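You operate a simulated robot arm through the tools that you are given. There is no shell and no other tool. Be economical: measure what you need, move in short steps, check, and stop when the job is done.

Carry out the task below with a simulated two-armed robot. There is one attempt and no reset: what you move stays moved.

TASK
Clear the sludge off the filter sleeve over the drip tray.
Fine: stand the sleeve on the tray, hold it and draw the magnet right out so that the sludge drops on the tray, push the magnet home again, then stand the sleeve on the free bench top. Set down upright: filter sleeve.

It is judged by the outcome, as a careful person would: the job done as asked, and still so three seconds after it is handed in. It fails if anything else is knocked over, pushed out of place, dropped, spilled or broken.

THE ROBOT
Two 7-joint arms with two-finger parallel grippers on one trunk, on a base that drives. Base frame: it is fixed to the floor where the robot stands at the start and does not move with it; the origin is under the middle of the robot, x ahead of it, y to its left, z up; the surface under the hand at the start is at about z = 0.78. Units: m, degrees, N and s.
The left shoulder is at the start at [0.06, 0.143, 0.965], the right one opposite. With the tool pointing down near the work surface each hand reaches from about 0.32 to 0.74 m from the robot's upright axis, wherever it stands, measured 20 degrees to its own side. Places, roughly: bore of the filter sleeve [0.5, 0, 0.8]; drip tray [0.5, -0.2, 0.8]; free end of the manifold bench top [0.5, -0.9, 0.8]. Payload 1.57 kg a hand.
The tool frame of a hand sits at the grasp point between the pads (the TCP): z along the fingers, y along the line on which they close. The tips reach 0.03 m beyond it. Largest opening 0.11 m; finger width 0.024, thickness 0.012; the body of the gripper, 0.048 by 0.112 m, starts 0.078 m behind the TCP.
Orientation is told as [roll, pitch, yaw] about the base's x, y, z axes, in that order, counted from this pose: with the fingers straight down and closing along the base's y, the tool's x points along the base's -x, its y along +y and its z along -z.

THE INTERFACE
- The arms move only by the tool servo_tool. It takes "left_increments", "right_increments" or both (then of equal length, played together; a hand with none holds still); each is a list of rows, each a list of 3 entries, a list of its own where there are three numbers: the finger opening in mm, from 0 to 110, then the shift along the tool's x, y, z in mm, then the turn, a rotation vector about the tool's x, y, z in degrees. In form: [[hand, [dx, dy, dz], [rx, ry, rz]], ...]. A call has 1 to 10 rows; each row is the pose to reach, as a shift and turn from the pose commanded when the call began, along the tool's axes at that moment. Rows are played at 5 a second. More than 0.05 m and 8.6 degrees between two rows, or a gripper value outside its range, and nothing of the call is played. Where a pose cannot be reached the arm comes as near as it can. A force on the tool above 40 N (or 10 N above the force at the start of the call, whichever is more), or a blocked arm, ends the call early, and 0.2 s more pass. The fingers move at their own pace (about 0.045 m/s each) and stop on an object; they squeeze with about 42 N. The grip force told is the motor's: it shows also when the fingers shut on nothing. Time passes only in rows, and 0.2 s behind the last, so rows that repeat a pose let the fingers close. The reply holds the time, the measured pose of the TCP, the force on the tool along the base axes, the opening and the grip force, in the units named above and with some noise, with the torque about the TCP (base axes, N m) and any sound that the robot's microphone picked up.
- Cameras (640 x 400 px; columns grow to the right, rows downward): "scene" is now at [0.042, -0.0174, 1.5691]; the picture's right is [-0.24, -0.97, 0.00], its down [-0.79, 0.19, -0.58] and it looks along [0.57, -0.14, -0.81] (base axes); focal length 252 px, centre (320, 200). "left" rides on the left gripper at [0.07, -0.016, -0.141] in its tool frame; the picture's right is [0.23, 0.97, 0.00], its down [-0.86, 0.20, -0.48] and it looks along [-0.47, 0.11, 0.88] (tool axes); focal length 222 px, centre (320, 200). "right" rides on the right gripper at [0.07, 0.016, -0.141] in its tool frame; the picture's right is [-0.23, 0.97, 0.00], its down [-0.86, -0.20, -0.48] and it looks along [-0.47, -0.11, 0.88] (tool axes); focal length 222 px, centre (320, 200). There is no depth. A picture from a camera that has moved, and an enlarged one, comes with that camera's place and axes in the base frame and with its lens.
- capture(camera): a new picture of that camera. It takes no simulated time.
- lift_body(by): slides the trunk up (or, below 0, down) by that many m; the arms and the scene camera ride with it, the base frame stays. It gives what a move gives, with no picture.
- drive_base(legs): drives the robot by 1 to 6 legs, each [ahead, left, turn to the left] in m, m and degrees, along the robot's own axes; the way and the turn of a leg run together, so that a leg with both is an arc; at most 1.5 m and 180 degrees a leg. The arms and the cameras ride along, it lands a little off, and it stops where it bumps. It gives what a move gives.
- aim_head(pan, tilt): turns the head with the scene camera to pan (to the left, within 86 degrees either way) and tilt (down, from -29 to 69), counted from straight ahead of the robot. It gives what a move gives.
- inspect(camera, box): a new picture of the part [left, top, right, bottom] of that camera's present view, enlarged. It takes no simulated time.
- close_job(): hands the job in; it is judged then, once.

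Go step by step. Nothing tells you exact positions but the pictures and the camera data: compare them with the known pose of the tool, close in by small moves and look again before you grip or let go. The budget is 120 turns and 108 pictures, counting those below and the enlarged ones. Unless the task says otherwise, let go and move clear before handing in, and close with one line.

The tools are called after "Request:" as a command line: name --argument value ..., lists and objects as JSON in quotes. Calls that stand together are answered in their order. servo_tool: Moves the arms, as the interface text tells. Its arguments: {"type":"object","properties":{"left_increments":{"type":"array","items":{"type":"array"}},"right_increments":{"type":"array","items":{"type":"array"}}},"required":[]} The other tools are called the same way: lift_body (by) slides the trunk up or down; drive_base (legs) drives the base; aim_head (pan, tilt) turns the head that bears the scene camera; capture (camera) takes a picture; inspect (camera, box) takes an enlarged picture of a part of a camera's view; close_job () hands the job in.

At the start:

```text
clock: 0.0
left_tcp_pos: [0.5235, 0.094, 1.125]
left_ee_rot: [0.0, 0.0, 0.0]
left_contact_force: [0.3, -0.4, 0.4]
left_wrist_torque: [-0.02, -0.03, -0.04]
left_opening: 0.1098
left_gripper_force: 0.0
right_tcp_pos: [0.371, -0.3642, 1.1183]
right_ee_rot: [0.0, 0.0, 0.0]
right_contact_force: [0.0, 0.1, 0.4]
right_wrist_torque: [0.0, 0.0, -0.02]
right_opening: 0.1101
right_gripper_force: 0.0
trunk travel left (down, up): [-0.563, 0.027]
robot x, y, heading: [-0.0021, 0.0011, 0.2]
head pan, tilt: [-13.8, 54.4]
```

scene: 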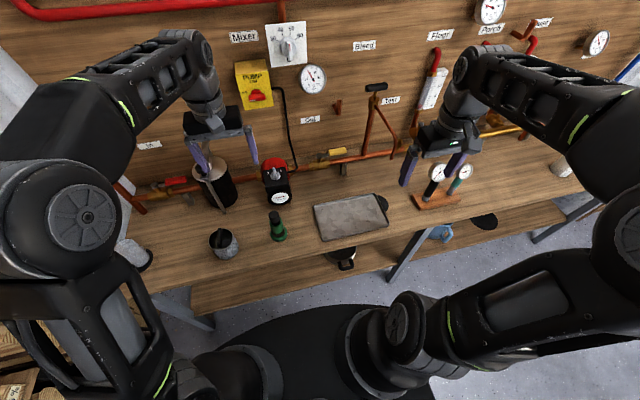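
right: 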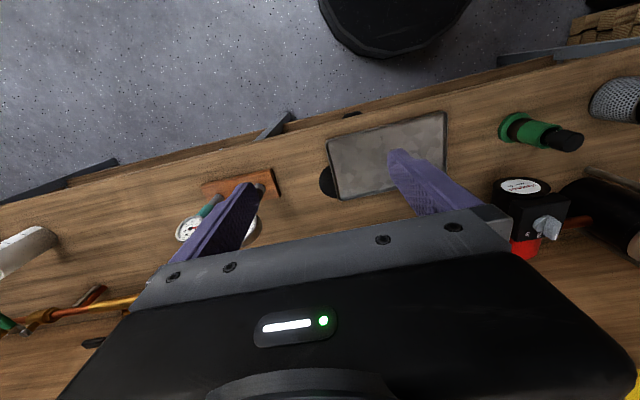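
left: 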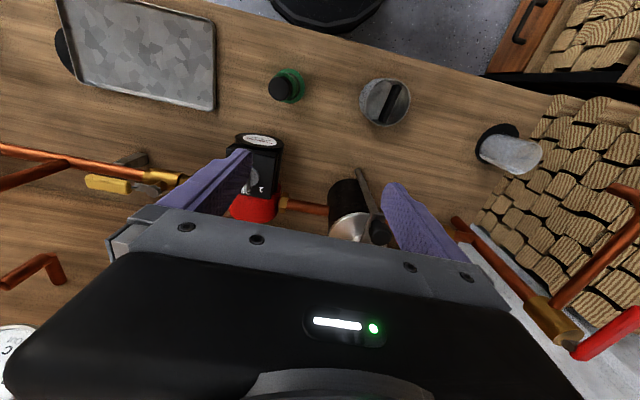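

I see a green sleeve-like object with a black knob near the middle, the tray to its right, and gauges beyond it. I'll look closer first.

Request:
inspect --camera "scene" --box '[180, 140, 420, 290]'

Request:
inspect --camera "left" --box '[40, 0, 440, 250]'

Request:
inspect --camera "right" --box '[320, 60, 640, 260]'

```text
2.67 times, centred on (300, 215) of scene
camera zoom: at [0.042, -0.0174, 1.5691], right [-0.24, -0.97, 0.0], down [-0.79, 0.19, -0.58], along [0.57, -0.14, -0.81], focal length 671 px, centre (373, 160)
```

zoom: 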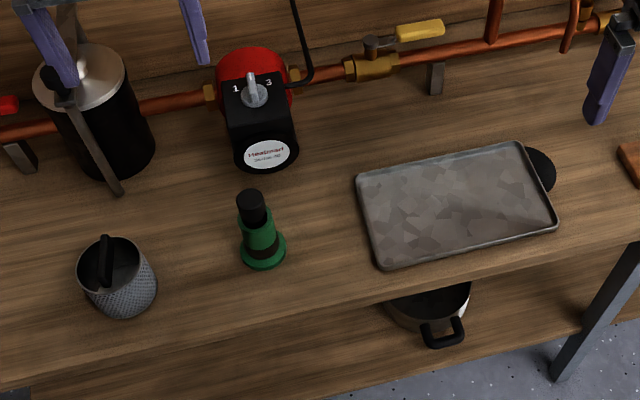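

```text
1.60 times, centred on (240, 125) of left
camera zoom: at [0.4544, 0.0789, 1.2661], right [-0.23, 0.97, 0.0], down [0.86, 0.2, 0.48], along [0.47, 0.11, -0.88], focal length 355 px, centre (448, 320)
```

zoom: 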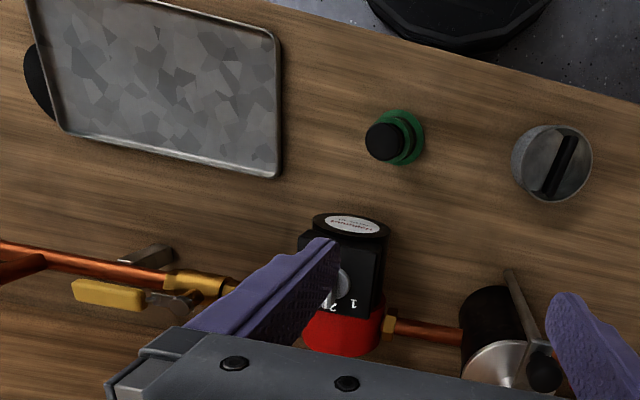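

```text
2.00 times, centred on (480, 160) of right
camera zoom: at [0.3012, -0.3473, 1.2602], right [0.23, 0.97, 0.0], down [0.86, -0.2, 0.48], along [0.47, -0.11, -0.88], focal length 444 px, centre (0, 280)
```

zoom: 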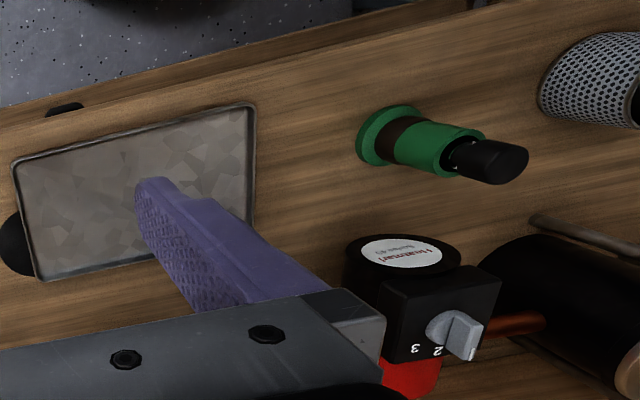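

The sleeve (green, brown sludge band low on it, black magnet knob on top) stands at about [0.48, 0.02], about 0.12 m tall. I'll bring the right hand round into a slanted pose so that the left hand can later draw the knob from above.

Request:
servo_tool --right_increments '[[110, [-1, 21, 7], [-2.16, -5.21, -4.14]], [110, [-2, 43, 14], [-4.32, -10.42, -8.28]], [110, [-3, 64, 20], [-6.48, -15.63, -12.42]], [110, [-4, 86, 27], [-8.64, -20.84, -16.56]], [110, [-5, 107, 34], [-10.8, -26.05, -20.7]], [100, [-5, 128, 41], [-12.96, -31.26, -24.84]], [90, [-6, 150, 48], [-15.12, -36.47, -28.98]], [80, [-7, 171, 54], [-17.28, -41.68, -33.12]], [80, [-8, 193, 61], [-19.44, -46.89, -37.26]], [80, [-9, 214, 68], [-21.6, -52.1, -41.4]]]'

Request:
capture --camera "right"

Request:
capture --camera "scene"

```text
clock: 2.2
left_tcp_pos: [0.5255, 0.0931, 1.125]
left_ee_rot: [0.0, 0.0, 0.0]
left_contact_force: [-0.2, -0.6, -0.3]
left_wrist_torque: [0.01, -0.02, -0.04]
left_opening: 0.1101
left_gripper_force: 0.0
right_tcp_pos: [0.4124, -0.1671, 1.0633]
right_ee_rot: [0.3, -54.9, 44.8]
right_contact_force: [0.8, 0.4, -0.6]
right_wrist_torque: [0.02, 0.01, 0.05]
right_opening: 0.0801
right_gripper_force: 0.1
right hand out of reach, approached as far as the arm can: row 8, 9, 10
trunk travel left (down, up): [-0.563, 0.027]
robot x, y, heading: [0.0014, -0.0031, -0.1]
head pan, tilt: [-13.8, 54.4]
```

```text
101 pictures are left
camera right: at [0.291, -0.2658, 1.0882], right [-0.6, 0.78, 0.19], down [0.21, -0.07, 0.97], along [0.77, 0.62, -0.12], focal length 222 px, centre (320, 200)
```

right: 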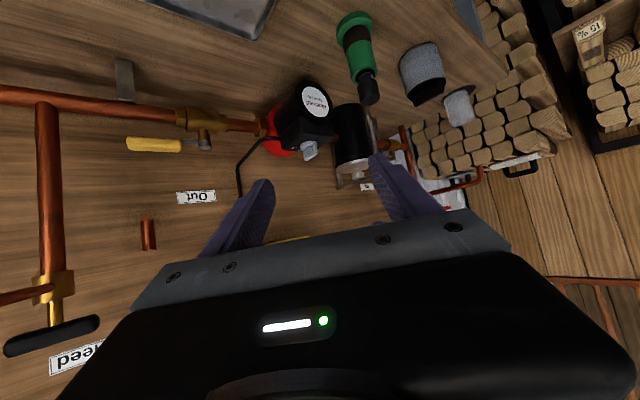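

```text
100 pictures are left
camera scene: at [0.0426, -0.018, 1.569], right [-0.24, -0.97, 0.0], down [-0.79, 0.19, -0.58], along [0.57, -0.14, -0.81], focal length 252 px, centre (320, 200)
```

scene: 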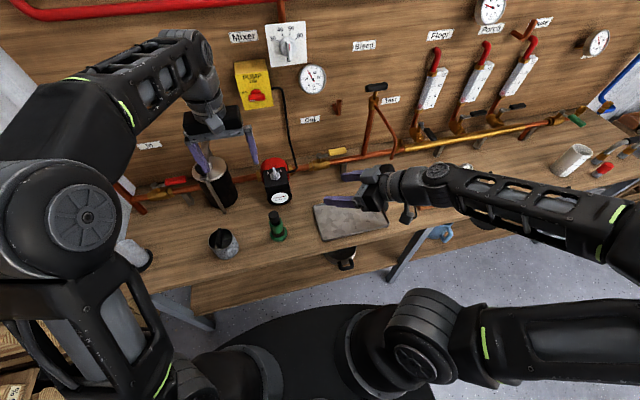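

The right arm is folded too tightly here. I'll back the base off a little and shift it left before approaching.

Request:
drive_base --legs '[[-0.12, 0.08, 0]]'

```text
clock: 3.5
left_tcp_pos: [0.401, 0.1764, 1.1257]
left_ee_rot: [-0.1, -0.2, 0.1]
left_contact_force: [-0.6, 0.2, 0.8]
left_wrist_torque: [0.01, -0.03, -0.02]
left_opening: 0.11
left_gripper_force: 0.0
right_tcp_pos: [0.2917, -0.0867, 1.0635]
right_ee_rot: [0.1, -55.0, 45.1]
right_contact_force: [-0.5, 0.0, 0.2]
right_wrist_torque: [-0.04, -0.01, -0.02]
right_opening: 0.0799
right_gripper_force: 0.1
trunk travel left (down, up): [-0.563, 0.027]
robot x, y, heading: [-0.1234, 0.0812, 0.0]
head pan, tilt: [-13.8, 54.4]
```

Now I move the right hand to a pre-grasp point about 12 cm back from the sleeve along the slant.

Request:
servo_tool --right_increments '[[80, [10, -11, 34], [0, 0, 0]], [80, [20, -22, 68], [0, 0, 0]], [80, [30, -34, 102], [0, 0, 0]], [80, [40, -45, 136], [0, 0, 0]], [80, [50, -57, 171], [0, 0, 0]], [80, [50, -57, 171], [0, 0, 0]]]'

Request:
capture --camera "right"

Request:
capture --camera "scene"

```text
clock: 5.0
left_tcp_pos: [0.4026, 0.1742, 1.1251]
left_ee_rot: [0.0, 0.0, 0.1]
left_contact_force: [-0.7, -0.1, 0.2]
left_wrist_torque: [-0.03, -0.03, 0.01]
left_opening: 0.11
left_gripper_force: 0.1
right_tcp_pos: [0.4106, -0.0471, 0.9228]
right_ee_rot: [0.1, -55.0, 45.1]
right_contact_force: [-0.3, -0.5, -0.1]
right_wrist_torque: [0.03, 0.01, -0.04]
right_opening: 0.08
right_gripper_force: 0.0
trunk travel left (down, up): [-0.563, 0.027]
robot x, y, heading: [-0.1205, 0.0814, 0.2]
head pan, tilt: [-13.8, 54.4]
```

```text
99 pictures are left
camera right: at [0.2888, -0.1456, 0.9485], right [-0.6, 0.78, 0.19], down [0.21, -0.07, 0.97], along [0.77, 0.62, -0.12], focal length 222 px, centre (320, 200)
```

right: 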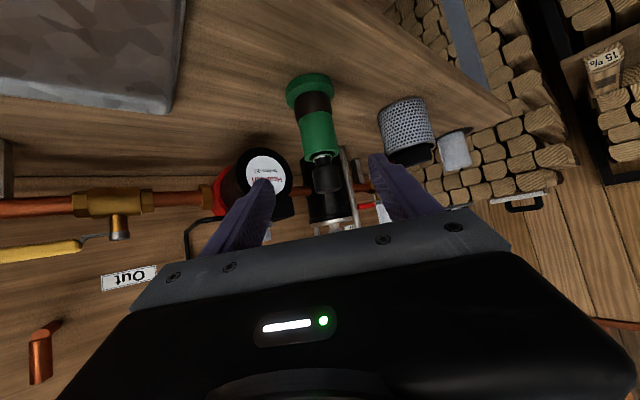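

```text
98 pictures are left
camera scene: at [-0.0789, 0.0623, 1.5691], right [-0.24, -0.97, 0.0], down [-0.79, 0.19, -0.58], along [0.57, -0.14, -0.81], focal length 252 px, centre (320, 200)
```

scene: 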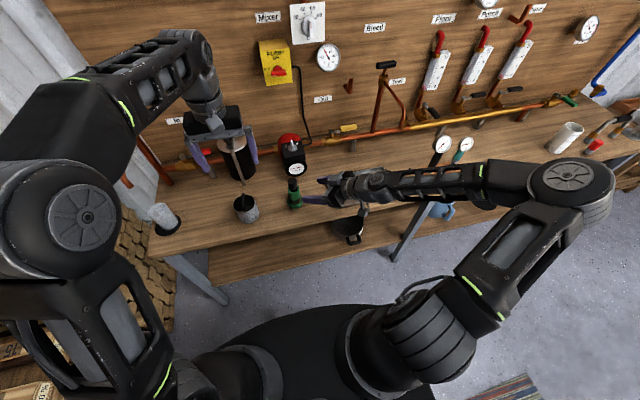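

Request:
inspect --camera "right" --box '[240, 60, 400, 210]'

```text
2.67 times, centred on (320, 135) of right
camera zoom: at [0.2888, -0.1456, 0.9485], right [-0.6, 0.78, 0.19], down [0.21, -0.07, 0.97], along [0.77, 0.62, -0.12], focal length 592 px, centre (320, 373)
```

zoom: 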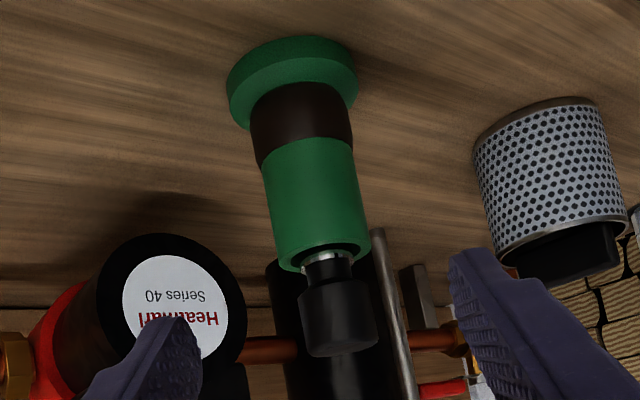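

The geometry agrees: sleeve top about z 0.865, sludge band below about 0.825, knob 0.878–0.905. I'll go in along the slant to grip the clean green part at z≈0.85.

Request:
servo_tool --right_increments '[[80, [1, -2, 25], [0, 0, 0]], [80, [2, -3, 50], [0, 0, 0]], [80, [2, -3, 75], [0, 0, 0]], [80, [3, -3, 100], [0, 0, 0]], [80, [3, -3, 115], [0, 0, 0]], [80, [3, -3, 122], [0, 0, 0]], [80, [3, -3, 122], [0, 0, 0]]]'

Request:
inspect --camera "right" --box '[220, 50, 420, 220]'

Request:
inspect --camera "scene" --box '[220, 130, 380, 230]'

```text
clock: 6.5
left_tcp_pos: [0.4039, 0.1738, 1.1247]
left_ee_rot: [0.0, 0.0, 0.1]
left_contact_force: [-0.5, 0.4, -0.4]
left_wrist_torque: [0.0, 0.01, -0.02]
left_opening: 0.11
left_gripper_force: 0.0
right_tcp_pos: [0.4819, 0.0191, 0.8511]
right_ee_rot: [0.3, -55.0, 44.9]
right_contact_force: [-0.4, 0.5, 0.2]
right_wrist_torque: [0.03, -0.01, 0.03]
right_opening: 0.0801
right_gripper_force: 0.1
trunk travel left (down, up): [-0.563, 0.027]
robot x, y, heading: [-0.1213, 0.0781, 0.2]
head pan, tilt: [-13.8, 54.4]
```

```text
2.35 times, centred on (320, 135) of right
camera zoom: at [0.3603, -0.0787, 0.8768], right [-0.6, 0.78, 0.19], down [0.21, -0.07, 0.97], along [0.77, 0.62, -0.12], focal length 523 px, centre (320, 353)
```

zoom: 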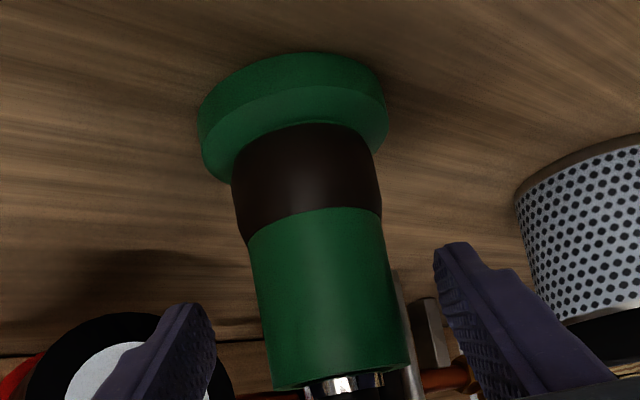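

```text
4.00 times, centred on (300, 180) of scene
camera zoom: at [-0.0783, 0.0623, 1.5691], right [-0.24, -0.97, 0.0], down [-0.79, 0.19, -0.58], along [0.57, -0.14, -0.81], focal length 1007 px, centre (400, 280)
```

zoom: 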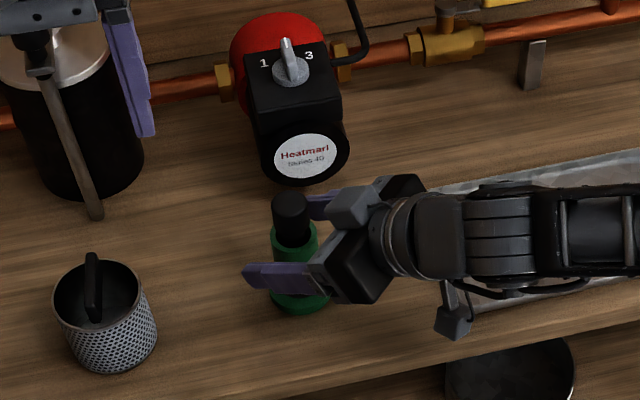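

The sleeve is centred between the fingers. Closing now.

Request:
servo_tool --right_increments '[[60, [0, 0, 0], [0, 0, 0]], [45, [0, 0, 0], [0, 0, 0]], [30, [0, 0, 0], [0, 0, 0]], [20, [0, 0, 0], [0, 0, 0]], [20, [0, 0, 0], [0, 0, 0]], [20, [0, 0, 0], [0, 0, 0]]]'

Request:
inspect --camera "right" --box '[220, 50, 420, 220]'

```text
clock: 8.0
left_tcp_pos: [0.4032, 0.1742, 1.1252]
left_ee_rot: [-0.1, 0.1, 0.1]
left_contact_force: [-0.7, 0.4, 0.4]
left_wrist_torque: [-0.02, -0.03, 0.06]
left_opening: 0.1101
left_gripper_force: 0.0
right_tcp_pos: [0.4818, 0.0199, 0.8514]
right_ee_rot: [0.2, -55.1, 45.0]
right_contact_force: [-0.9, 1.1, 0.5]
right_wrist_torque: [0.02, -0.08, 0.04]
right_opening: 0.044
right_gripper_force: 41.9
trunk travel left (down, up): [-0.563, 0.027]
robot x, y, heading: [-0.1199, 0.0774, -0.0]
head pan, tilt: [-13.8, 54.4]
```

```text
2.35 times, centred on (320, 135) of right
camera zoom: at [0.3602, -0.0786, 0.8769], right [-0.6, 0.78, 0.19], down [0.21, -0.07, 0.97], along [0.77, 0.62, -0.12], focal length 523 px, centre (320, 353)
```

zoom: 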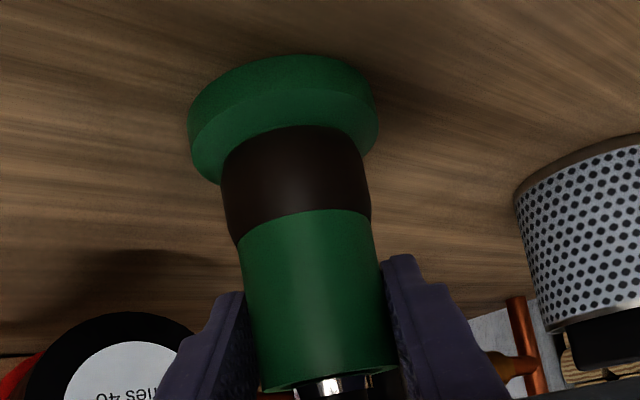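

Gripped at 44 mm. Lifting straight up 80 mm.

Request:
servo_tool --right_increments '[[20, [-8, 0, -6], [0, 0, 0]], [20, [-16, 0, -11], [0, 0, 0]], [20, [-33, 0, -23], [0, 0, 0]], [20, [-49, 0, -34], [0, 0, 0]], [20, [-66, 0, -46], [0, 0, 0]], [20, [-66, 0, -46], [0, 0, 0]]]'

Request:
capture --camera "right"

Request:
capture --camera "scene"

```text
clock: 9.3
left_tcp_pos: [0.4049, 0.1748, 1.1228]
left_ee_rot: [0.0, -0.1, 0.1]
left_contact_force: [-0.1, -0.5, 0.2]
left_wrist_torque: [0.0, 0.0, -0.04]
left_opening: 0.11
left_gripper_force: 0.1
right_tcp_pos: [0.4824, 0.0185, 0.9324]
right_ee_rot: [0.3, -54.9, 45.0]
right_contact_force: [-0.5, -0.4, -2.5]
right_wrist_torque: [0.0, -0.01, 0.03]
right_opening: 0.044
right_gripper_force: 42.0
trunk travel left (down, up): [-0.563, 0.027]
robot x, y, heading: [-0.1206, 0.0783, -0.0]
head pan, tilt: [-13.8, 54.4]
```

```text
93 pictures are left
camera right: at [0.3606, -0.0789, 0.9572], right [-0.6, 0.78, 0.19], down [0.21, -0.07, 0.97], along [0.77, 0.62, -0.12], focal length 222 px, centre (320, 200)
```

right: 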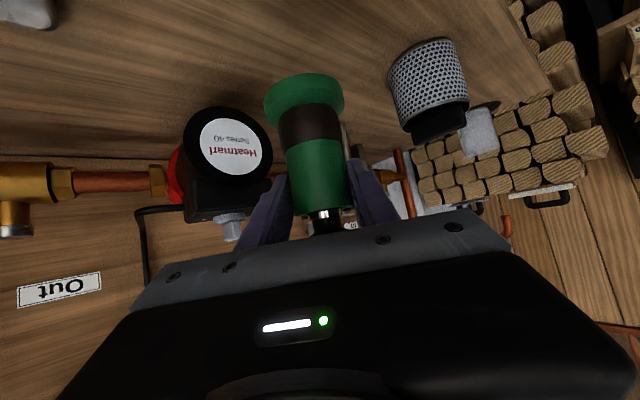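

```text
92 pictures are left
camera scene: at [-0.0778, 0.0621, 1.569], right [-0.24, -0.97, 0.0], down [-0.79, 0.19, -0.58], along [0.57, -0.14, -0.81], focal length 252 px, centre (320, 200)
```

scene: 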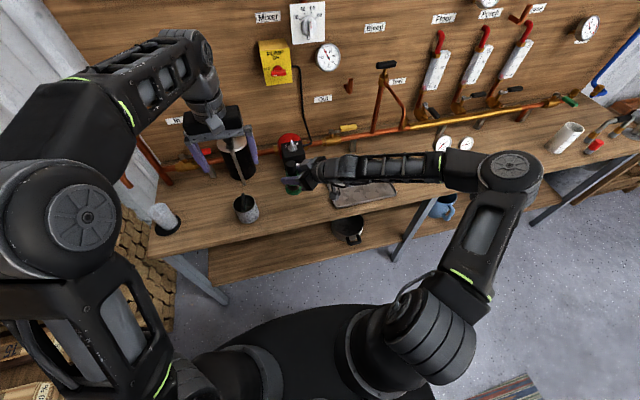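

Lifted cleanly. The tray centre is about [0.49, -0.24]; I'll raise a bit more and drive to the right so that the sleeve hangs over it.

Request:
servo_tool --right_increments '[[20, [-20, 0, -14], [0, 0, 0]], [20, [-41, 0, -29], [0, 0, 0]], [20, [-41, 0, -29], [0, 0, 0]]]'

Request:
drive_base --legs '[[0.0, -0.26, 0]]'

Request:
capture --camera "scene"

Request:
capture --camera "right"

Request:
capture --camera "left"

```text
clock: 10.2
left_tcp_pos: [0.4036, 0.1741, 1.1246]
left_ee_rot: [0.1, -0.1, 0.2]
left_contact_force: [0.3, -0.4, -0.4]
left_wrist_torque: [-0.04, 0.02, -0.02]
left_opening: 0.1099
left_gripper_force: 0.1
right_tcp_pos: [0.482, 0.0176, 0.9819]
right_ee_rot: [0.2, -54.9, 45.0]
right_contact_force: [0.0, -1.0, -1.4]
right_wrist_torque: [0.0, -0.01, 0.0]
right_opening: 0.044
right_gripper_force: 41.5
trunk travel left (down, up): [-0.563, 0.027]
robot x, y, heading: [-0.1166, 0.0784, 0.1]
head pan, tilt: [-13.8, 54.4]
```

```text
clock: 12.0
left_tcp_pos: [0.4038, -0.0857, 1.1259]
left_ee_rot: [0.1, 0.0, 0.1]
left_contact_force: [0.4, 0.0, -1.2]
left_wrist_torque: [0.02, -0.01, 0.02]
left_opening: 0.1099
left_gripper_force: 0.2
right_tcp_pos: [0.4824, -0.2427, 0.9815]
right_ee_rot: [0.3, -55.0, 45.0]
right_contact_force: [-0.5, -0.3, -2.1]
right_wrist_torque: [0.02, -0.02, 0.03]
right_opening: 0.0439
right_gripper_force: 42.4
trunk travel left (down, up): [-0.563, 0.027]
robot x, y, heading: [-0.1189, -0.1787, -0.0]
head pan, tilt: [-13.8, 54.4]
```

```text
91 pictures are left
camera scene: at [-0.0777, -0.2001, 1.569], right [-0.24, -0.97, 0.0], down [-0.79, 0.19, -0.58], along [0.57, -0.14, -0.81], focal length 252 px, centre (320, 200)
```

scene: 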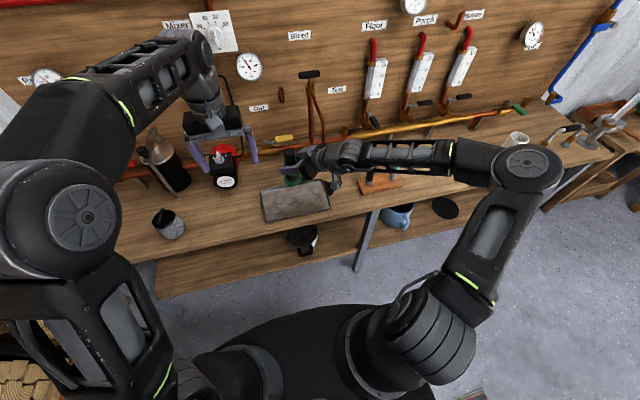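

```text
90 pictures are left
camera right: at [0.361, -0.3414, 1.0067], right [-0.6, 0.78, 0.19], down [0.21, -0.07, 0.97], along [0.77, 0.62, -0.12], focal length 222 px, centre (320, 200)
```

right: 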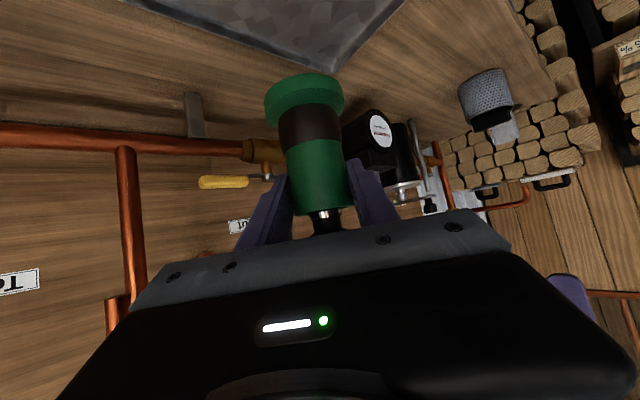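

```text
89 pictures are left
camera left: at [0.3346, -0.1032, 1.2661], right [-0.23, 0.97, 0.0], down [0.85, 0.2, 0.48], along [0.47, 0.11, -0.88], focal length 222 px, centre (320, 200)
```

left: 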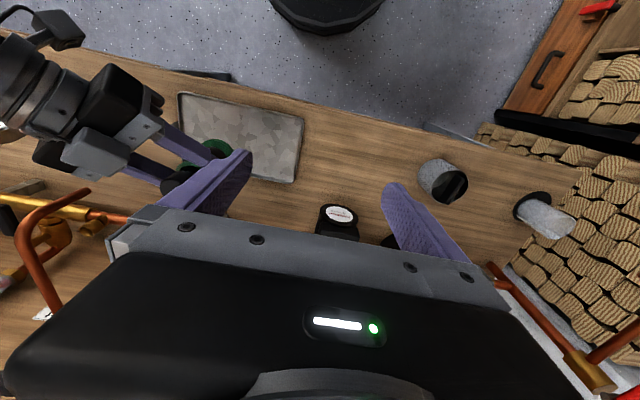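

The sleeve is over the tray centre (tray spans x 0.415–0.555, y −0.355…−0.117). Lowering 110 mm first.

Request:
servo_tool --right_increments '[[20, [20, 0, 14], [0, 0, 0]], [20, [41, 0, 29], [0, 0, 0]], [20, [61, 0, 43], [0, 0, 0]], [20, [78, 0, 54], [0, 0, 0]], [20, [90, 0, 63], [0, 0, 0]], [20, [90, 0, 63], [0, 0, 0]]]'

Request:
capture --camera "right"

Request:
inspect --camera "left" --box '[60, 60, 340, 235]'

```text
clock: 13.4
left_tcp_pos: [0.404, -0.087, 1.1246]
left_ee_rot: [0.0, 0.0, 0.1]
left_contact_force: [-0.7, 0.6, 0.2]
left_wrist_torque: [0.0, 0.01, 0.02]
left_opening: 0.11
left_gripper_force: 0.1
right_tcp_pos: [0.4819, -0.2414, 0.8713]
right_ee_rot: [0.1, -54.8, 44.8]
right_contact_force: [-0.1, 0.3, -2.5]
right_wrist_torque: [-0.02, -0.01, 0.04]
right_opening: 0.0438
right_gripper_force: 41.0
trunk travel left (down, up): [-0.563, 0.027]
robot x, y, heading: [-0.1209, -0.1805, 0.2]
head pan, tilt: [-13.8, 54.4]
```

```text
88 pictures are left
camera right: at [0.3603, -0.3398, 0.8971], right [-0.6, 0.78, 0.19], down [0.21, -0.07, 0.97], along [0.77, 0.62, -0.12], focal length 222 px, centre (320, 200)
```

right: 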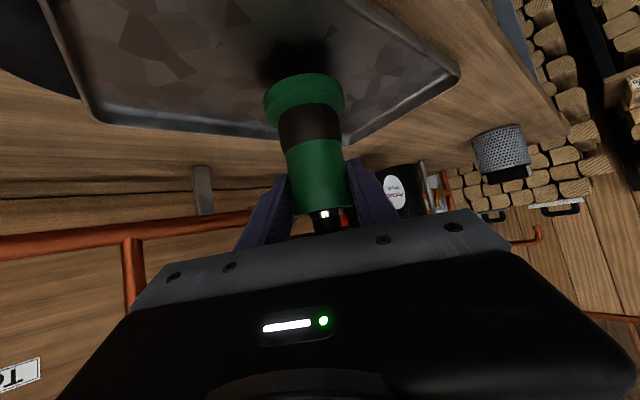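

```text
2.29 times, centred on (200, 148) of left
camera zoom: at [0.3344, -0.1021, 1.2661], right [-0.23, 0.97, 0.0], down [0.85, 0.2, 0.48], along [0.47, 0.11, -0.88], focal length 508 px, centre (594, 320)
```

zoom: 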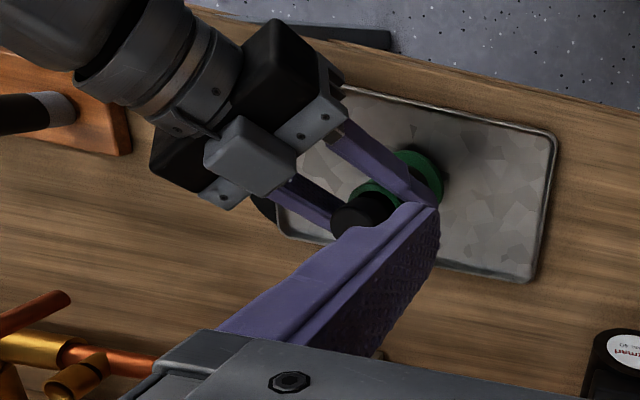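

Over the tray, well inside. Lowering in small steps until contact.

Request:
servo_tool --right_increments '[[20, [3, 0, 2], [0, 0, 0]], [20, [6, 0, 4], [0, 0, 0]], [20, [8, 0, 5.7], [0, 0, 0]], [20, [9.8, 0, 6.9], [0, 0, 0]], [20, [11.5, 0, 8], [0, 0, 0]], [20, [13.1, 0, 9.2], [0, 0, 0]]]'

Request:
capture --camera "right"

```text
clock: 14.8
left_tcp_pos: [0.4033, -0.087, 1.1253]
left_ee_rot: [-0.1, 0.0, 0.1]
left_contact_force: [0.1, 0.3, 0.7]
left_wrist_torque: [0.01, 0.0, 0.02]
left_opening: 0.1101
left_gripper_force: 0.0
right_tcp_pos: [0.4823, -0.2425, 0.8566]
right_ee_rot: [0.2, -54.9, 45.0]
right_contact_force: [-0.1, 0.1, -2.0]
right_wrist_torque: [-0.01, 0.0, 0.0]
right_opening: 0.044
right_gripper_force: 41.9
trunk travel left (down, up): [-0.563, 0.027]
robot x, y, heading: [-0.1227, -0.1821, -0.0]
head pan, tilt: [-13.8, 54.4]
```

```text
86 pictures are left
camera right: at [0.3604, -0.3407, 0.8812], right [-0.6, 0.78, 0.19], down [0.21, -0.07, 0.97], along [0.77, 0.62, -0.12], focal length 222 px, centre (320, 200)
```

right: 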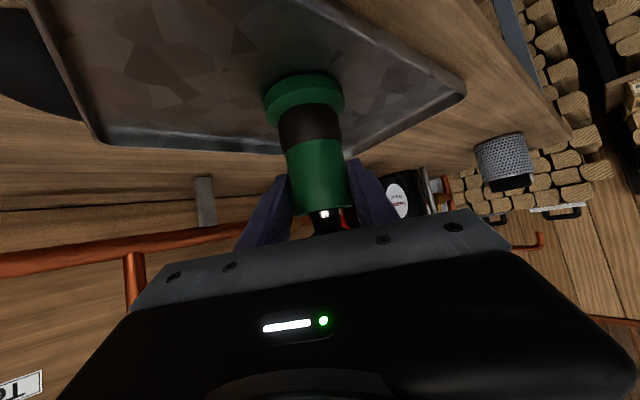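

Not yet touching (force still −2 N, the sleeve's weight). A few more millimetres.

Request:
servo_tool --right_increments '[[20, [0.8, 0, 0.6], [0, 0, 0]], [20, [1.6, 0, 1.1], [0, 0, 0]], [20, [2.5, 0, 1.7], [0, 0, 0]], [20, [3.3, 0, 2.3], [0, 0, 0]], [20, [3.3, 0, 2.3], [0, 0, 0]]]'

```text
clock: 16.0
left_tcp_pos: [0.4015, -0.0874, 1.1259]
left_ee_rot: [0.0, -0.1, 0.1]
left_contact_force: [0.5, -0.3, 0.5]
left_wrist_torque: [0.03, 0.01, 0.07]
left_opening: 0.11
left_gripper_force: 0.0
right_tcp_pos: [0.4819, -0.2428, 0.8555]
right_ee_rot: [-0.1, -55.3, 45.4]
right_contact_force: [1.1, -4.6, 30.4]
right_wrist_torque: [-0.62, 0.28, 0.07]
right_opening: 0.044
right_gripper_force: 42.3
trunk travel left (down, up): [-0.563, 0.027]
robot x, y, heading: [-0.1187, -0.1858, 0.0]
head pan, tilt: [-13.8, 54.4]
```

It stands on the tray. I'll ease the pressing force off and bring the left hand above the knob, yawed so its fingers close across the other hand's.

Request:
servo_tool --right_increments '[[20, [-1, 0, -0.7], [0, 0, 0]], [20, [-1.9, 0, -1.3], [0, 0, 0]], [20, [-1.9, 0, -1.3], [0, 0, 0]], [20, [-1.9, 0, -1.3], [0, 0, 0]], [20, [-1.9, 0, -1.3], [0, 0, 0]], [20, [-1.9, 0, -1.3], [0, 0, 0]], [20, [-1.9, 0, -1.3], [0, 0, 0]]]' --left_increments '[[110, [-13, -26, 0], [0, 0, 7.5]], [100, [-27, -52, 0], [0, 0, 15]], [90, [-40, -78, 8], [0, 0, 22.5]], [80, [-53, -104, 20], [0, 0, 30]], [70, [-67, -130, 40], [0, 0, 37.5]], [60, [-80, -156, 56], [0, 0, 45]], [56, [-80, -156, 66], [0, 0, 45]]]'

Request:
capture --camera "left"

Request:
capture --camera "scene"

Request:
capture --camera "right"

```text
clock: 17.6
left_tcp_pos: [0.4289, -0.1806, 1.1164]
left_ee_rot: [0.6, -2.1, -32.9]
left_contact_force: [0.2, 0.1, -0.2]
left_wrist_torque: [0.0, -0.01, 0.02]
left_opening: 0.0557
left_gripper_force: 0.0
left hand out of reach, approached as far as the arm can: row 1, 2, 3, 4, 5, 6, 7
right_tcp_pos: [0.4805, -0.2413, 0.855]
right_ee_rot: [0.2, -54.9, 45.2]
right_contact_force: [-1.1, 0.8, 14.0]
right_wrist_torque: [0.32, -0.27, 0.0]
right_opening: 0.0436
right_gripper_force: 42.6
trunk travel left (down, up): [-0.563, 0.027]
robot x, y, heading: [-0.1204, -0.1843, 0.0]
head pan, tilt: [-13.8, 54.4]
```

```text
85 pictures are left
camera left: at [0.3573, -0.1545, 1.2556], right [0.34, 0.94, 0.0], down [0.81, -0.29, 0.51], along [0.48, -0.17, -0.86], focal length 222 px, centre (320, 200)
```

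left: 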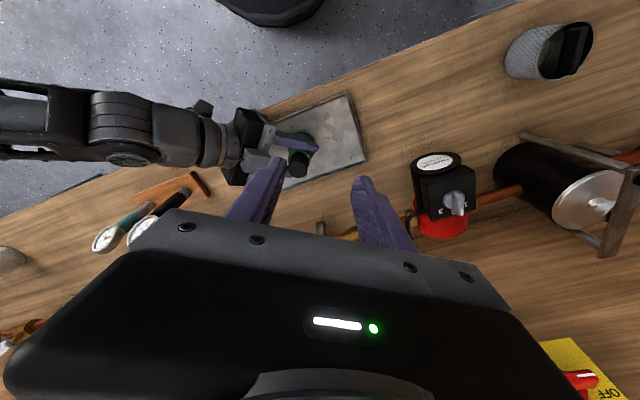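

```text
84 pictures are left
camera scene: at [-0.0798, -0.1979, 1.5691], right [-0.24, -0.97, 0.0], down [-0.79, 0.19, -0.58], along [0.57, -0.14, -0.81], focal length 252 px, centre (320, 200)
```

scene: 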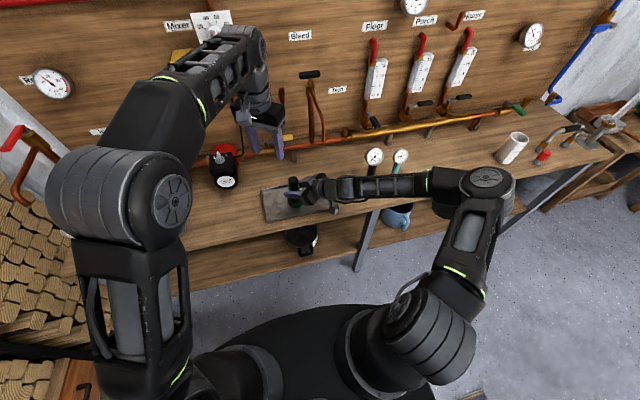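

```text
83 pictures are left
camera right: at [0.3597, -0.3398, 0.8802], right [-0.6, 0.78, 0.19], down [0.21, -0.07, 0.97], along [0.77, 0.62, -0.12], focal length 222 px, centre (320, 200)
```

right: 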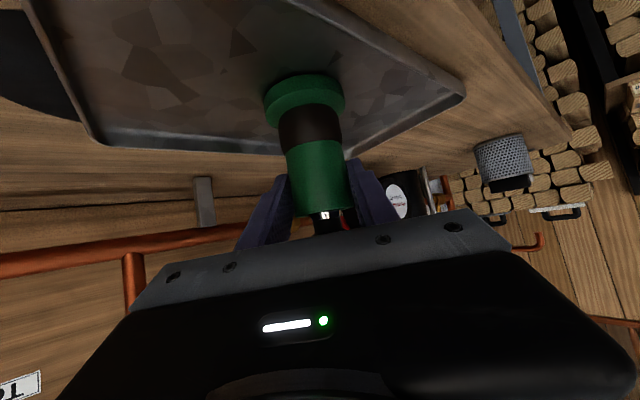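

The left arm is near its limit at that height; lower should be nearer its shoulder height. I'll test by commanding it lower (it is still clear of everything).

Request:
servo_tool --left_increments '[[56, [0, 0, 10], [0, 0, 0]], [56, [0, 0, 20], [0, 0, 0]], [56, [0, 0, 30], [0, 0, 0]], [56, [0, 0, 30], [0, 0, 0]]]'

Request:
capture --camera "left"

```text
clock: 18.6
left_tcp_pos: [0.4287, -0.1813, 1.0859]
left_ee_rot: [0.5, -2.0, -32.9]
left_contact_force: [0.6, 0.1, 0.4]
left_wrist_torque: [-0.02, 0.04, 0.01]
left_opening: 0.0561
left_gripper_force: 0.1
right_tcp_pos: [0.4815, -0.2415, 0.8551]
right_ee_rot: [0.2, -55.0, 45.1]
right_contact_force: [-0.3, 1.8, 13.7]
right_wrist_torque: [0.38, -0.3, 0.04]
right_opening: 0.0436
right_gripper_force: 42.5
trunk travel left (down, up): [-0.563, 0.027]
robot x, y, heading: [-0.1245, -0.181, 0.0]
head pan, tilt: [-13.8, 54.4]
```

```text
82 pictures are left
camera left: at [0.3578, -0.1551, 1.2244], right [0.34, 0.94, 0.0], down [0.81, -0.29, 0.51], along [0.48, -0.17, -0.86], focal length 222 px, centre (320, 200)
```

left: 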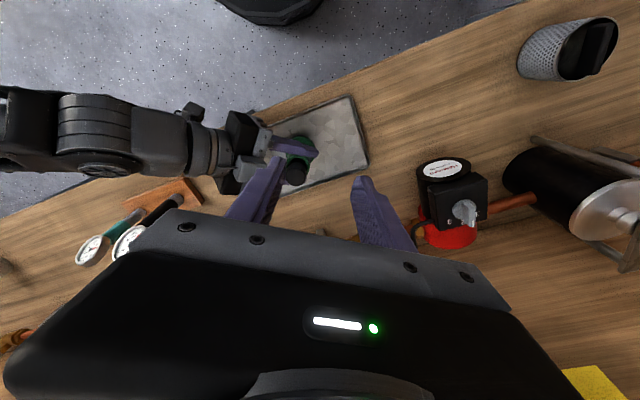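

Going down works. Now shift sideways at a lower height and finish the yaw.

Request:
servo_tool --left_increments '[[56, [-5, -1, 25], [0, 0, 0]], [56, [-20, -5, 45], [0, 1, 3]], [56, [-35, -10, 60], [0, 2, 6]], [56, [-55, -15, 63], [0, 2, 9]], [56, [-77, -21, 63], [0, 2, 12]], [56, [-77, -21, 63], [0, 2, 12]]]'

Request:
capture --camera "left"

Request:
capture --camera "scene"

```text
clock: 20.0
left_tcp_pos: [0.4783, -0.2344, 1.0246]
left_ee_rot: [0.8, 0.1, -43.5]
left_contact_force: [0.9, 0.9, -0.1]
left_wrist_torque: [-0.02, 0.0, 0.02]
left_opening: 0.056
left_gripper_force: 0.1
left hand out of reach, approached as far as the arm can: row 5, 6
right_tcp_pos: [0.4812, -0.2424, 0.8552]
right_ee_rot: [0.2, -55.0, 45.0]
right_contact_force: [-2.5, 2.4, 12.1]
right_wrist_torque: [0.31, -0.19, 0.06]
right_opening: 0.0437
right_gripper_force: 41.8
trunk travel left (down, up): [-0.563, 0.027]
robot x, y, heading: [-0.1187, -0.1801, -0.1]
head pan, tilt: [-13.8, 54.4]
```

```text
81 pictures are left
camera left: at [0.4149, -0.1988, 1.166], right [0.51, 0.86, 0.01], down [0.75, -0.45, 0.48], along [0.42, -0.23, -0.88], focal length 222 px, centre (320, 200)
```

left: 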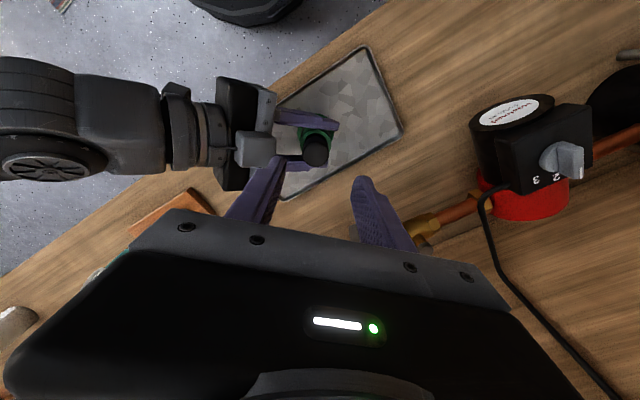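

```text
80 pictures are left
camera scene: at [-0.0794, -0.1988, 1.5691], right [-0.24, -0.97, 0.0], down [-0.79, 0.19, -0.58], along [0.57, -0.14, -0.81], focal length 252 px, centre (320, 200)
```

scene: 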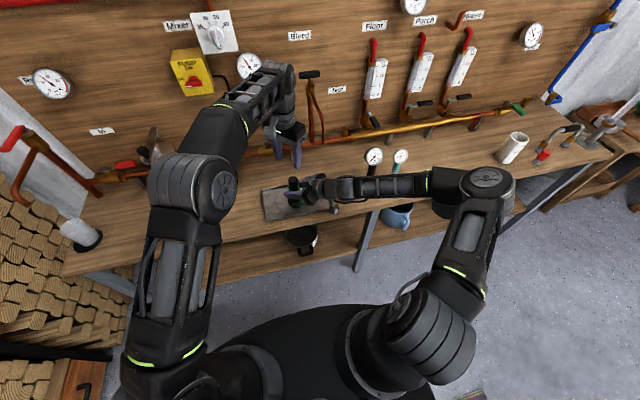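

The left arm is at its limit when high enough to draw the magnet. I'll lift the sleeve a little, drive closer by 6 cm, and bring the sleeve back to the tray centre.

Request:
servo_tool --right_increments '[[20, [-10, 0, -7], [0, 0, 0]], [20, [-20, 0, -14], [0, 0, 0]], [20, [-29, 0, -20], [0, 0, 0]], [20, [-29, 0, -20], [0, 0, 0]]]' --left_increments '[[56, [10, 5, 0], [0, 0, 0]], [56, [20, 10, 0], [0, 0, 0]], [56, [30, 15, 0], [0, 0, 0]], [56, [30, 15, 0], [0, 0, 0]]]'

Request:
drive_base --legs '[[0.06, -0.02, 0]]'

```text
clock: 21.0
left_tcp_pos: [0.468, -0.2018, 1.0252]
left_ee_rot: [0.8, 0.2, -44.9]
left_contact_force: [-0.6, 0.8, 0.2]
left_wrist_torque: [-0.01, 0.02, -0.04]
left_opening: 0.0558
left_gripper_force: 0.1
right_tcp_pos: [0.4824, -0.2428, 0.8882]
right_ee_rot: [0.3, -54.9, 45.1]
right_contact_force: [0.1, -0.3, -3.1]
right_wrist_torque: [0.04, 0.0, 0.01]
right_opening: 0.0436
right_gripper_force: 41.8
trunk travel left (down, up): [-0.563, 0.027]
robot x, y, heading: [-0.1227, -0.1818, -0.2]
head pan, tilt: [-13.8, 54.4]
```

```text
clock: 22.0
left_tcp_pos: [0.5283, -0.2225, 1.0243]
left_ee_rot: [0.6, 0.1, -44.9]
left_contact_force: [1.1, 0.3, -0.3]
left_wrist_torque: [0.03, 0.03, -0.01]
left_opening: 0.056
left_gripper_force: 0.0
right_tcp_pos: [0.5444, -0.2623, 0.8886]
right_ee_rot: [0.4, -55.0, 44.9]
right_contact_force: [0.2, -0.1, -3.6]
right_wrist_torque: [0.01, 0.03, 0.05]
right_opening: 0.0439
right_gripper_force: 41.8
trunk travel left (down, up): [-0.563, 0.027]
robot x, y, heading: [-0.0592, -0.1969, -0.1]
head pan, tilt: [-13.8, 54.4]
```

Request:
servo_tool --right_increments '[[20, [5, 20, -8], [0, 0, 0]], [20, [11, 40, -16], [0, 0, 0]], [20, [16, 59, -23], [0, 0, 0]], [20, [16, 59, -23], [0, 0, 0]], [20, [27, 59, -15], [0, 0, 0]], [20, [36, 59, -9], [0, 0, 0]], [20, [40, 59, -6], [0, 0, 0]], [20, [42, 59, -5], [0, 0, 0]], [20, [43, 59, -4], [0, 0, 0]], [20, [43, 59, -4], [0, 0, 0]]]'

Request:
capture --camera "right"

Request:
capture --camera "left"

```text
clock: 24.2
left_tcp_pos: [0.5275, -0.222, 1.0242]
left_ee_rot: [0.8, 0.2, -45.1]
left_contact_force: [0.4, 0.0, -0.3]
left_wrist_torque: [0.03, 0.02, 0.02]
left_opening: 0.056
left_gripper_force: 0.1
right_tcp_pos: [0.4807, -0.2406, 0.8562]
right_ee_rot: [0.4, -54.9, 45.0]
right_contact_force: [0.7, -0.4, -2.2]
right_wrist_torque: [-0.01, 0.01, -0.02]
right_opening: 0.0436
right_gripper_force: 42.1
trunk travel left (down, up): [-0.563, 0.027]
robot x, y, heading: [-0.06, -0.2026, 0.1]
head pan, tilt: [-13.8, 54.4]
```

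```text
79 pictures are left
camera right: at [0.3589, -0.3386, 0.8818], right [-0.6, 0.78, 0.19], down [0.21, -0.07, 0.97], along [0.77, 0.62, -0.12], focal length 222 px, centre (320, 200)
```

right: 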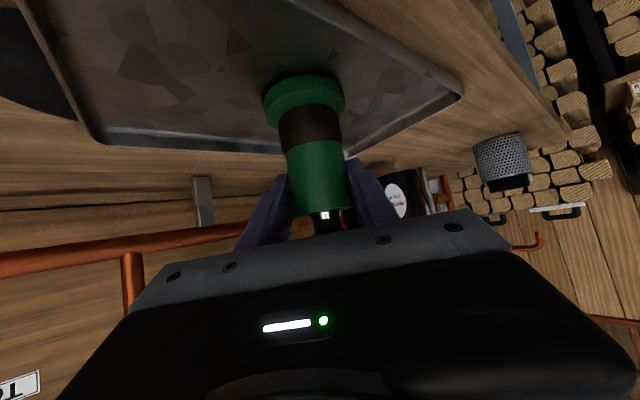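

```text
78 pictures are left
camera left: at [0.4658, -0.1847, 1.1661], right [0.53, 0.85, 0.01], down [0.74, -0.47, 0.48], along [0.41, -0.24, -0.88], focal length 222 px, centre (320, 200)
```

left: 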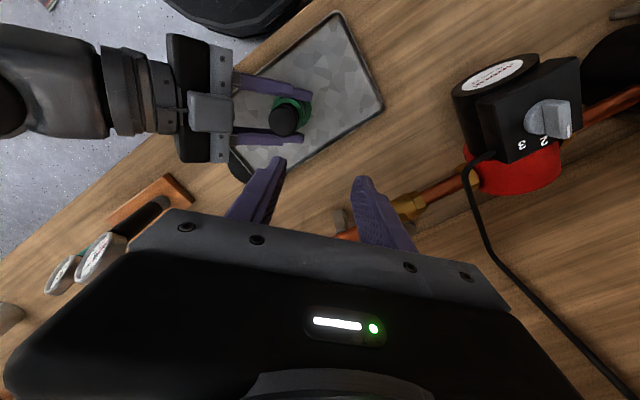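

Sleeve is back over the tray centre, a millimetre off the pan. I'll settle it with light contact and centre the left hand over the knob at [0.481, −0.239].

Request:
servo_tool --right_increments '[[20, [0.6, 0, 0.4], [0, 0, 0]], [20, [1.2, 0, 0.8], [0, 0, 0]], [20, [1.6, 0, 1.1], [0, 0, 0]], [20, [1.6, 0, 1.1], [0, 0, 0]]]' --left_increments '[[56, [7, -15, 0], [0, 0, 0]], [56, [14, -30, 0], [0, 0, 0]], [56, [21, -45, 0], [0, 0, 0]], [56, [21, -45, 0], [0, 0, 0]]]'

Request:
capture --camera "left"

Request:
inspect --camera "scene" --box '[200, 60, 440, 240]'

```text
clock: 25.2
left_tcp_pos: [0.4803, -0.239, 1.0243]
left_ee_rot: [0.8, 0.3, -44.9]
left_contact_force: [-0.1, 0.3, 0.6]
left_wrist_torque: [0.0, 0.01, 0.03]
left_opening: 0.0558
left_gripper_force: 0.0
right_tcp_pos: [0.48, -0.2407, 0.8561]
right_ee_rot: [0.2, -54.9, 45.1]
right_contact_force: [-0.1, -0.4, 2.2]
right_wrist_torque: [0.03, -0.07, -0.01]
right_opening: 0.0436
right_gripper_force: 42.2
trunk travel left (down, up): [-0.563, 0.027]
robot x, y, heading: [-0.0603, -0.1995, 0.1]
head pan, tilt: [-13.8, 54.4]
```

```text
77 pictures are left
camera left: at [0.4185, -0.2019, 1.1663], right [0.53, 0.85, 0.01], down [0.74, -0.47, 0.48], along [0.41, -0.24, -0.88], focal length 222 px, centre (320, 200)
```

left: 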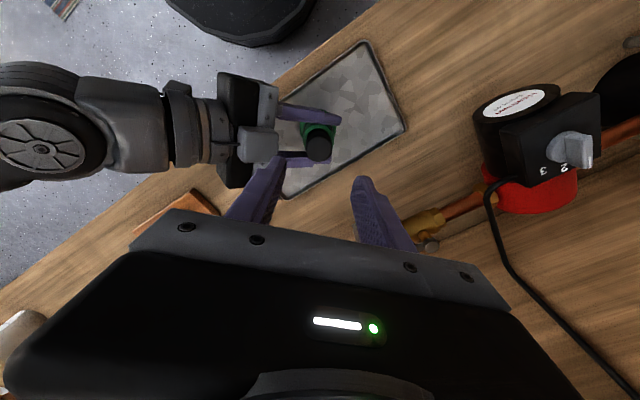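

```text
2.22 times, centred on (320, 150) of scene
camera zoom: at [-0.0182, -0.2189, 1.5691], right [-0.24, -0.97, 0.0], down [-0.79, 0.19, -0.58], along [0.57, -0.14, -0.81], focal length 559 px, centre (320, 311)
```

zoom: 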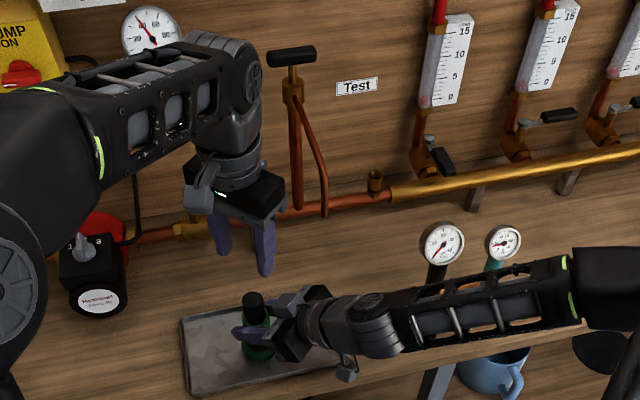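

Aligned: the knob top lies right on the predicted descent line. Descending towards the knob.

Request:
servo_tool --left_increments '[[56, [0, 0, 30], [0, 0, 0]], [56, [0, 0, 60], [0, 0, 0]], [56, [0, 0, 80], [0, 0, 0]], [56, [0, 0, 95], [0, 0, 0]], [56, [0, 0, 95], [0, 0, 0]]]'

Request:
capture --camera "left"

Request:
inspect --camera "scene" --box '[240, 120, 400, 240]'

Request:
capture --camera "right"

```text
clock: 26.4
left_tcp_pos: [0.4803, -0.2376, 0.9297]
left_ee_rot: [0.7, 0.0, -44.9]
left_contact_force: [0.9, 0.3, 0.6]
left_wrist_torque: [-0.02, 0.02, 0.01]
left_opening: 0.056
left_gripper_force: 0.1
right_tcp_pos: [0.4793, -0.2399, 0.855]
right_ee_rot: [0.2, -55.0, 45.1]
right_contact_force: [0.8, -0.4, 5.8]
right_wrist_torque: [0.11, -0.21, -0.01]
right_opening: 0.0436
right_gripper_force: 41.7
trunk travel left (down, up): [-0.563, 0.027]
robot x, y, heading: [-0.0602, -0.2034, -0.2]
head pan, tilt: [-13.8, 54.4]
```

```text
75 pictures are left
camera left: at [0.4196, -0.2005, 1.0707], right [0.53, 0.85, 0.01], down [0.74, -0.47, 0.48], along [0.41, -0.24, -0.88], focal length 222 px, centre (320, 200)
```

left: 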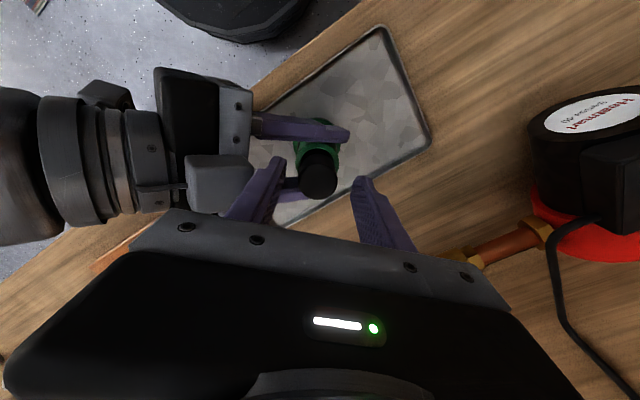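

```text
3.33 times, centred on (320, 180) of scene
camera zoom: at [-0.0184, -0.2187, 1.5691], right [-0.24, -0.97, 0.0], down [-0.79, 0.19, -0.58], along [0.57, -0.14, -0.81], focal length 839 px, centre (320, 267)
```

zoom: 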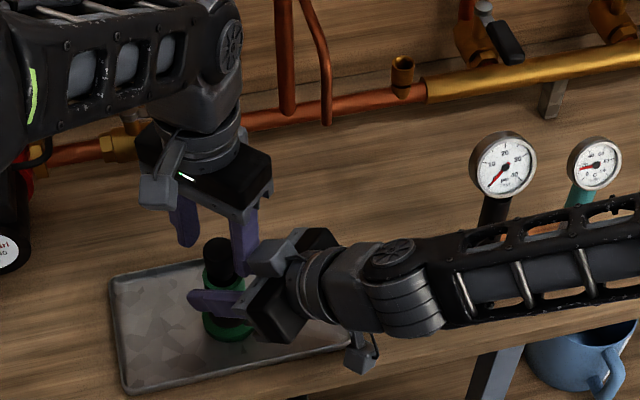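

```text
73 pictures are left
camera right: at [0.3585, -0.3385, 0.8802], right [-0.6, 0.78, 0.19], down [0.21, -0.07, 0.97], along [0.77, 0.62, -0.12], focal length 222 px, centre (320, 200)
```

right: 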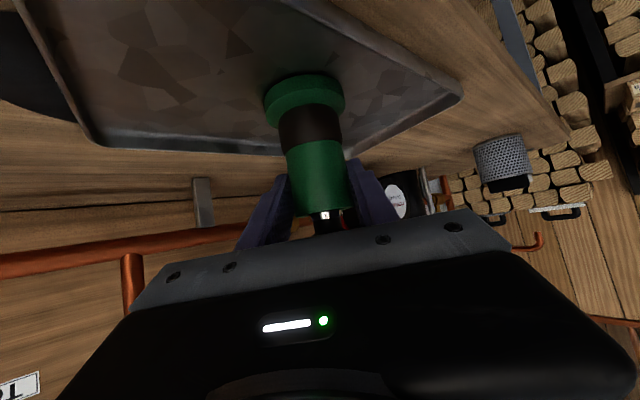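

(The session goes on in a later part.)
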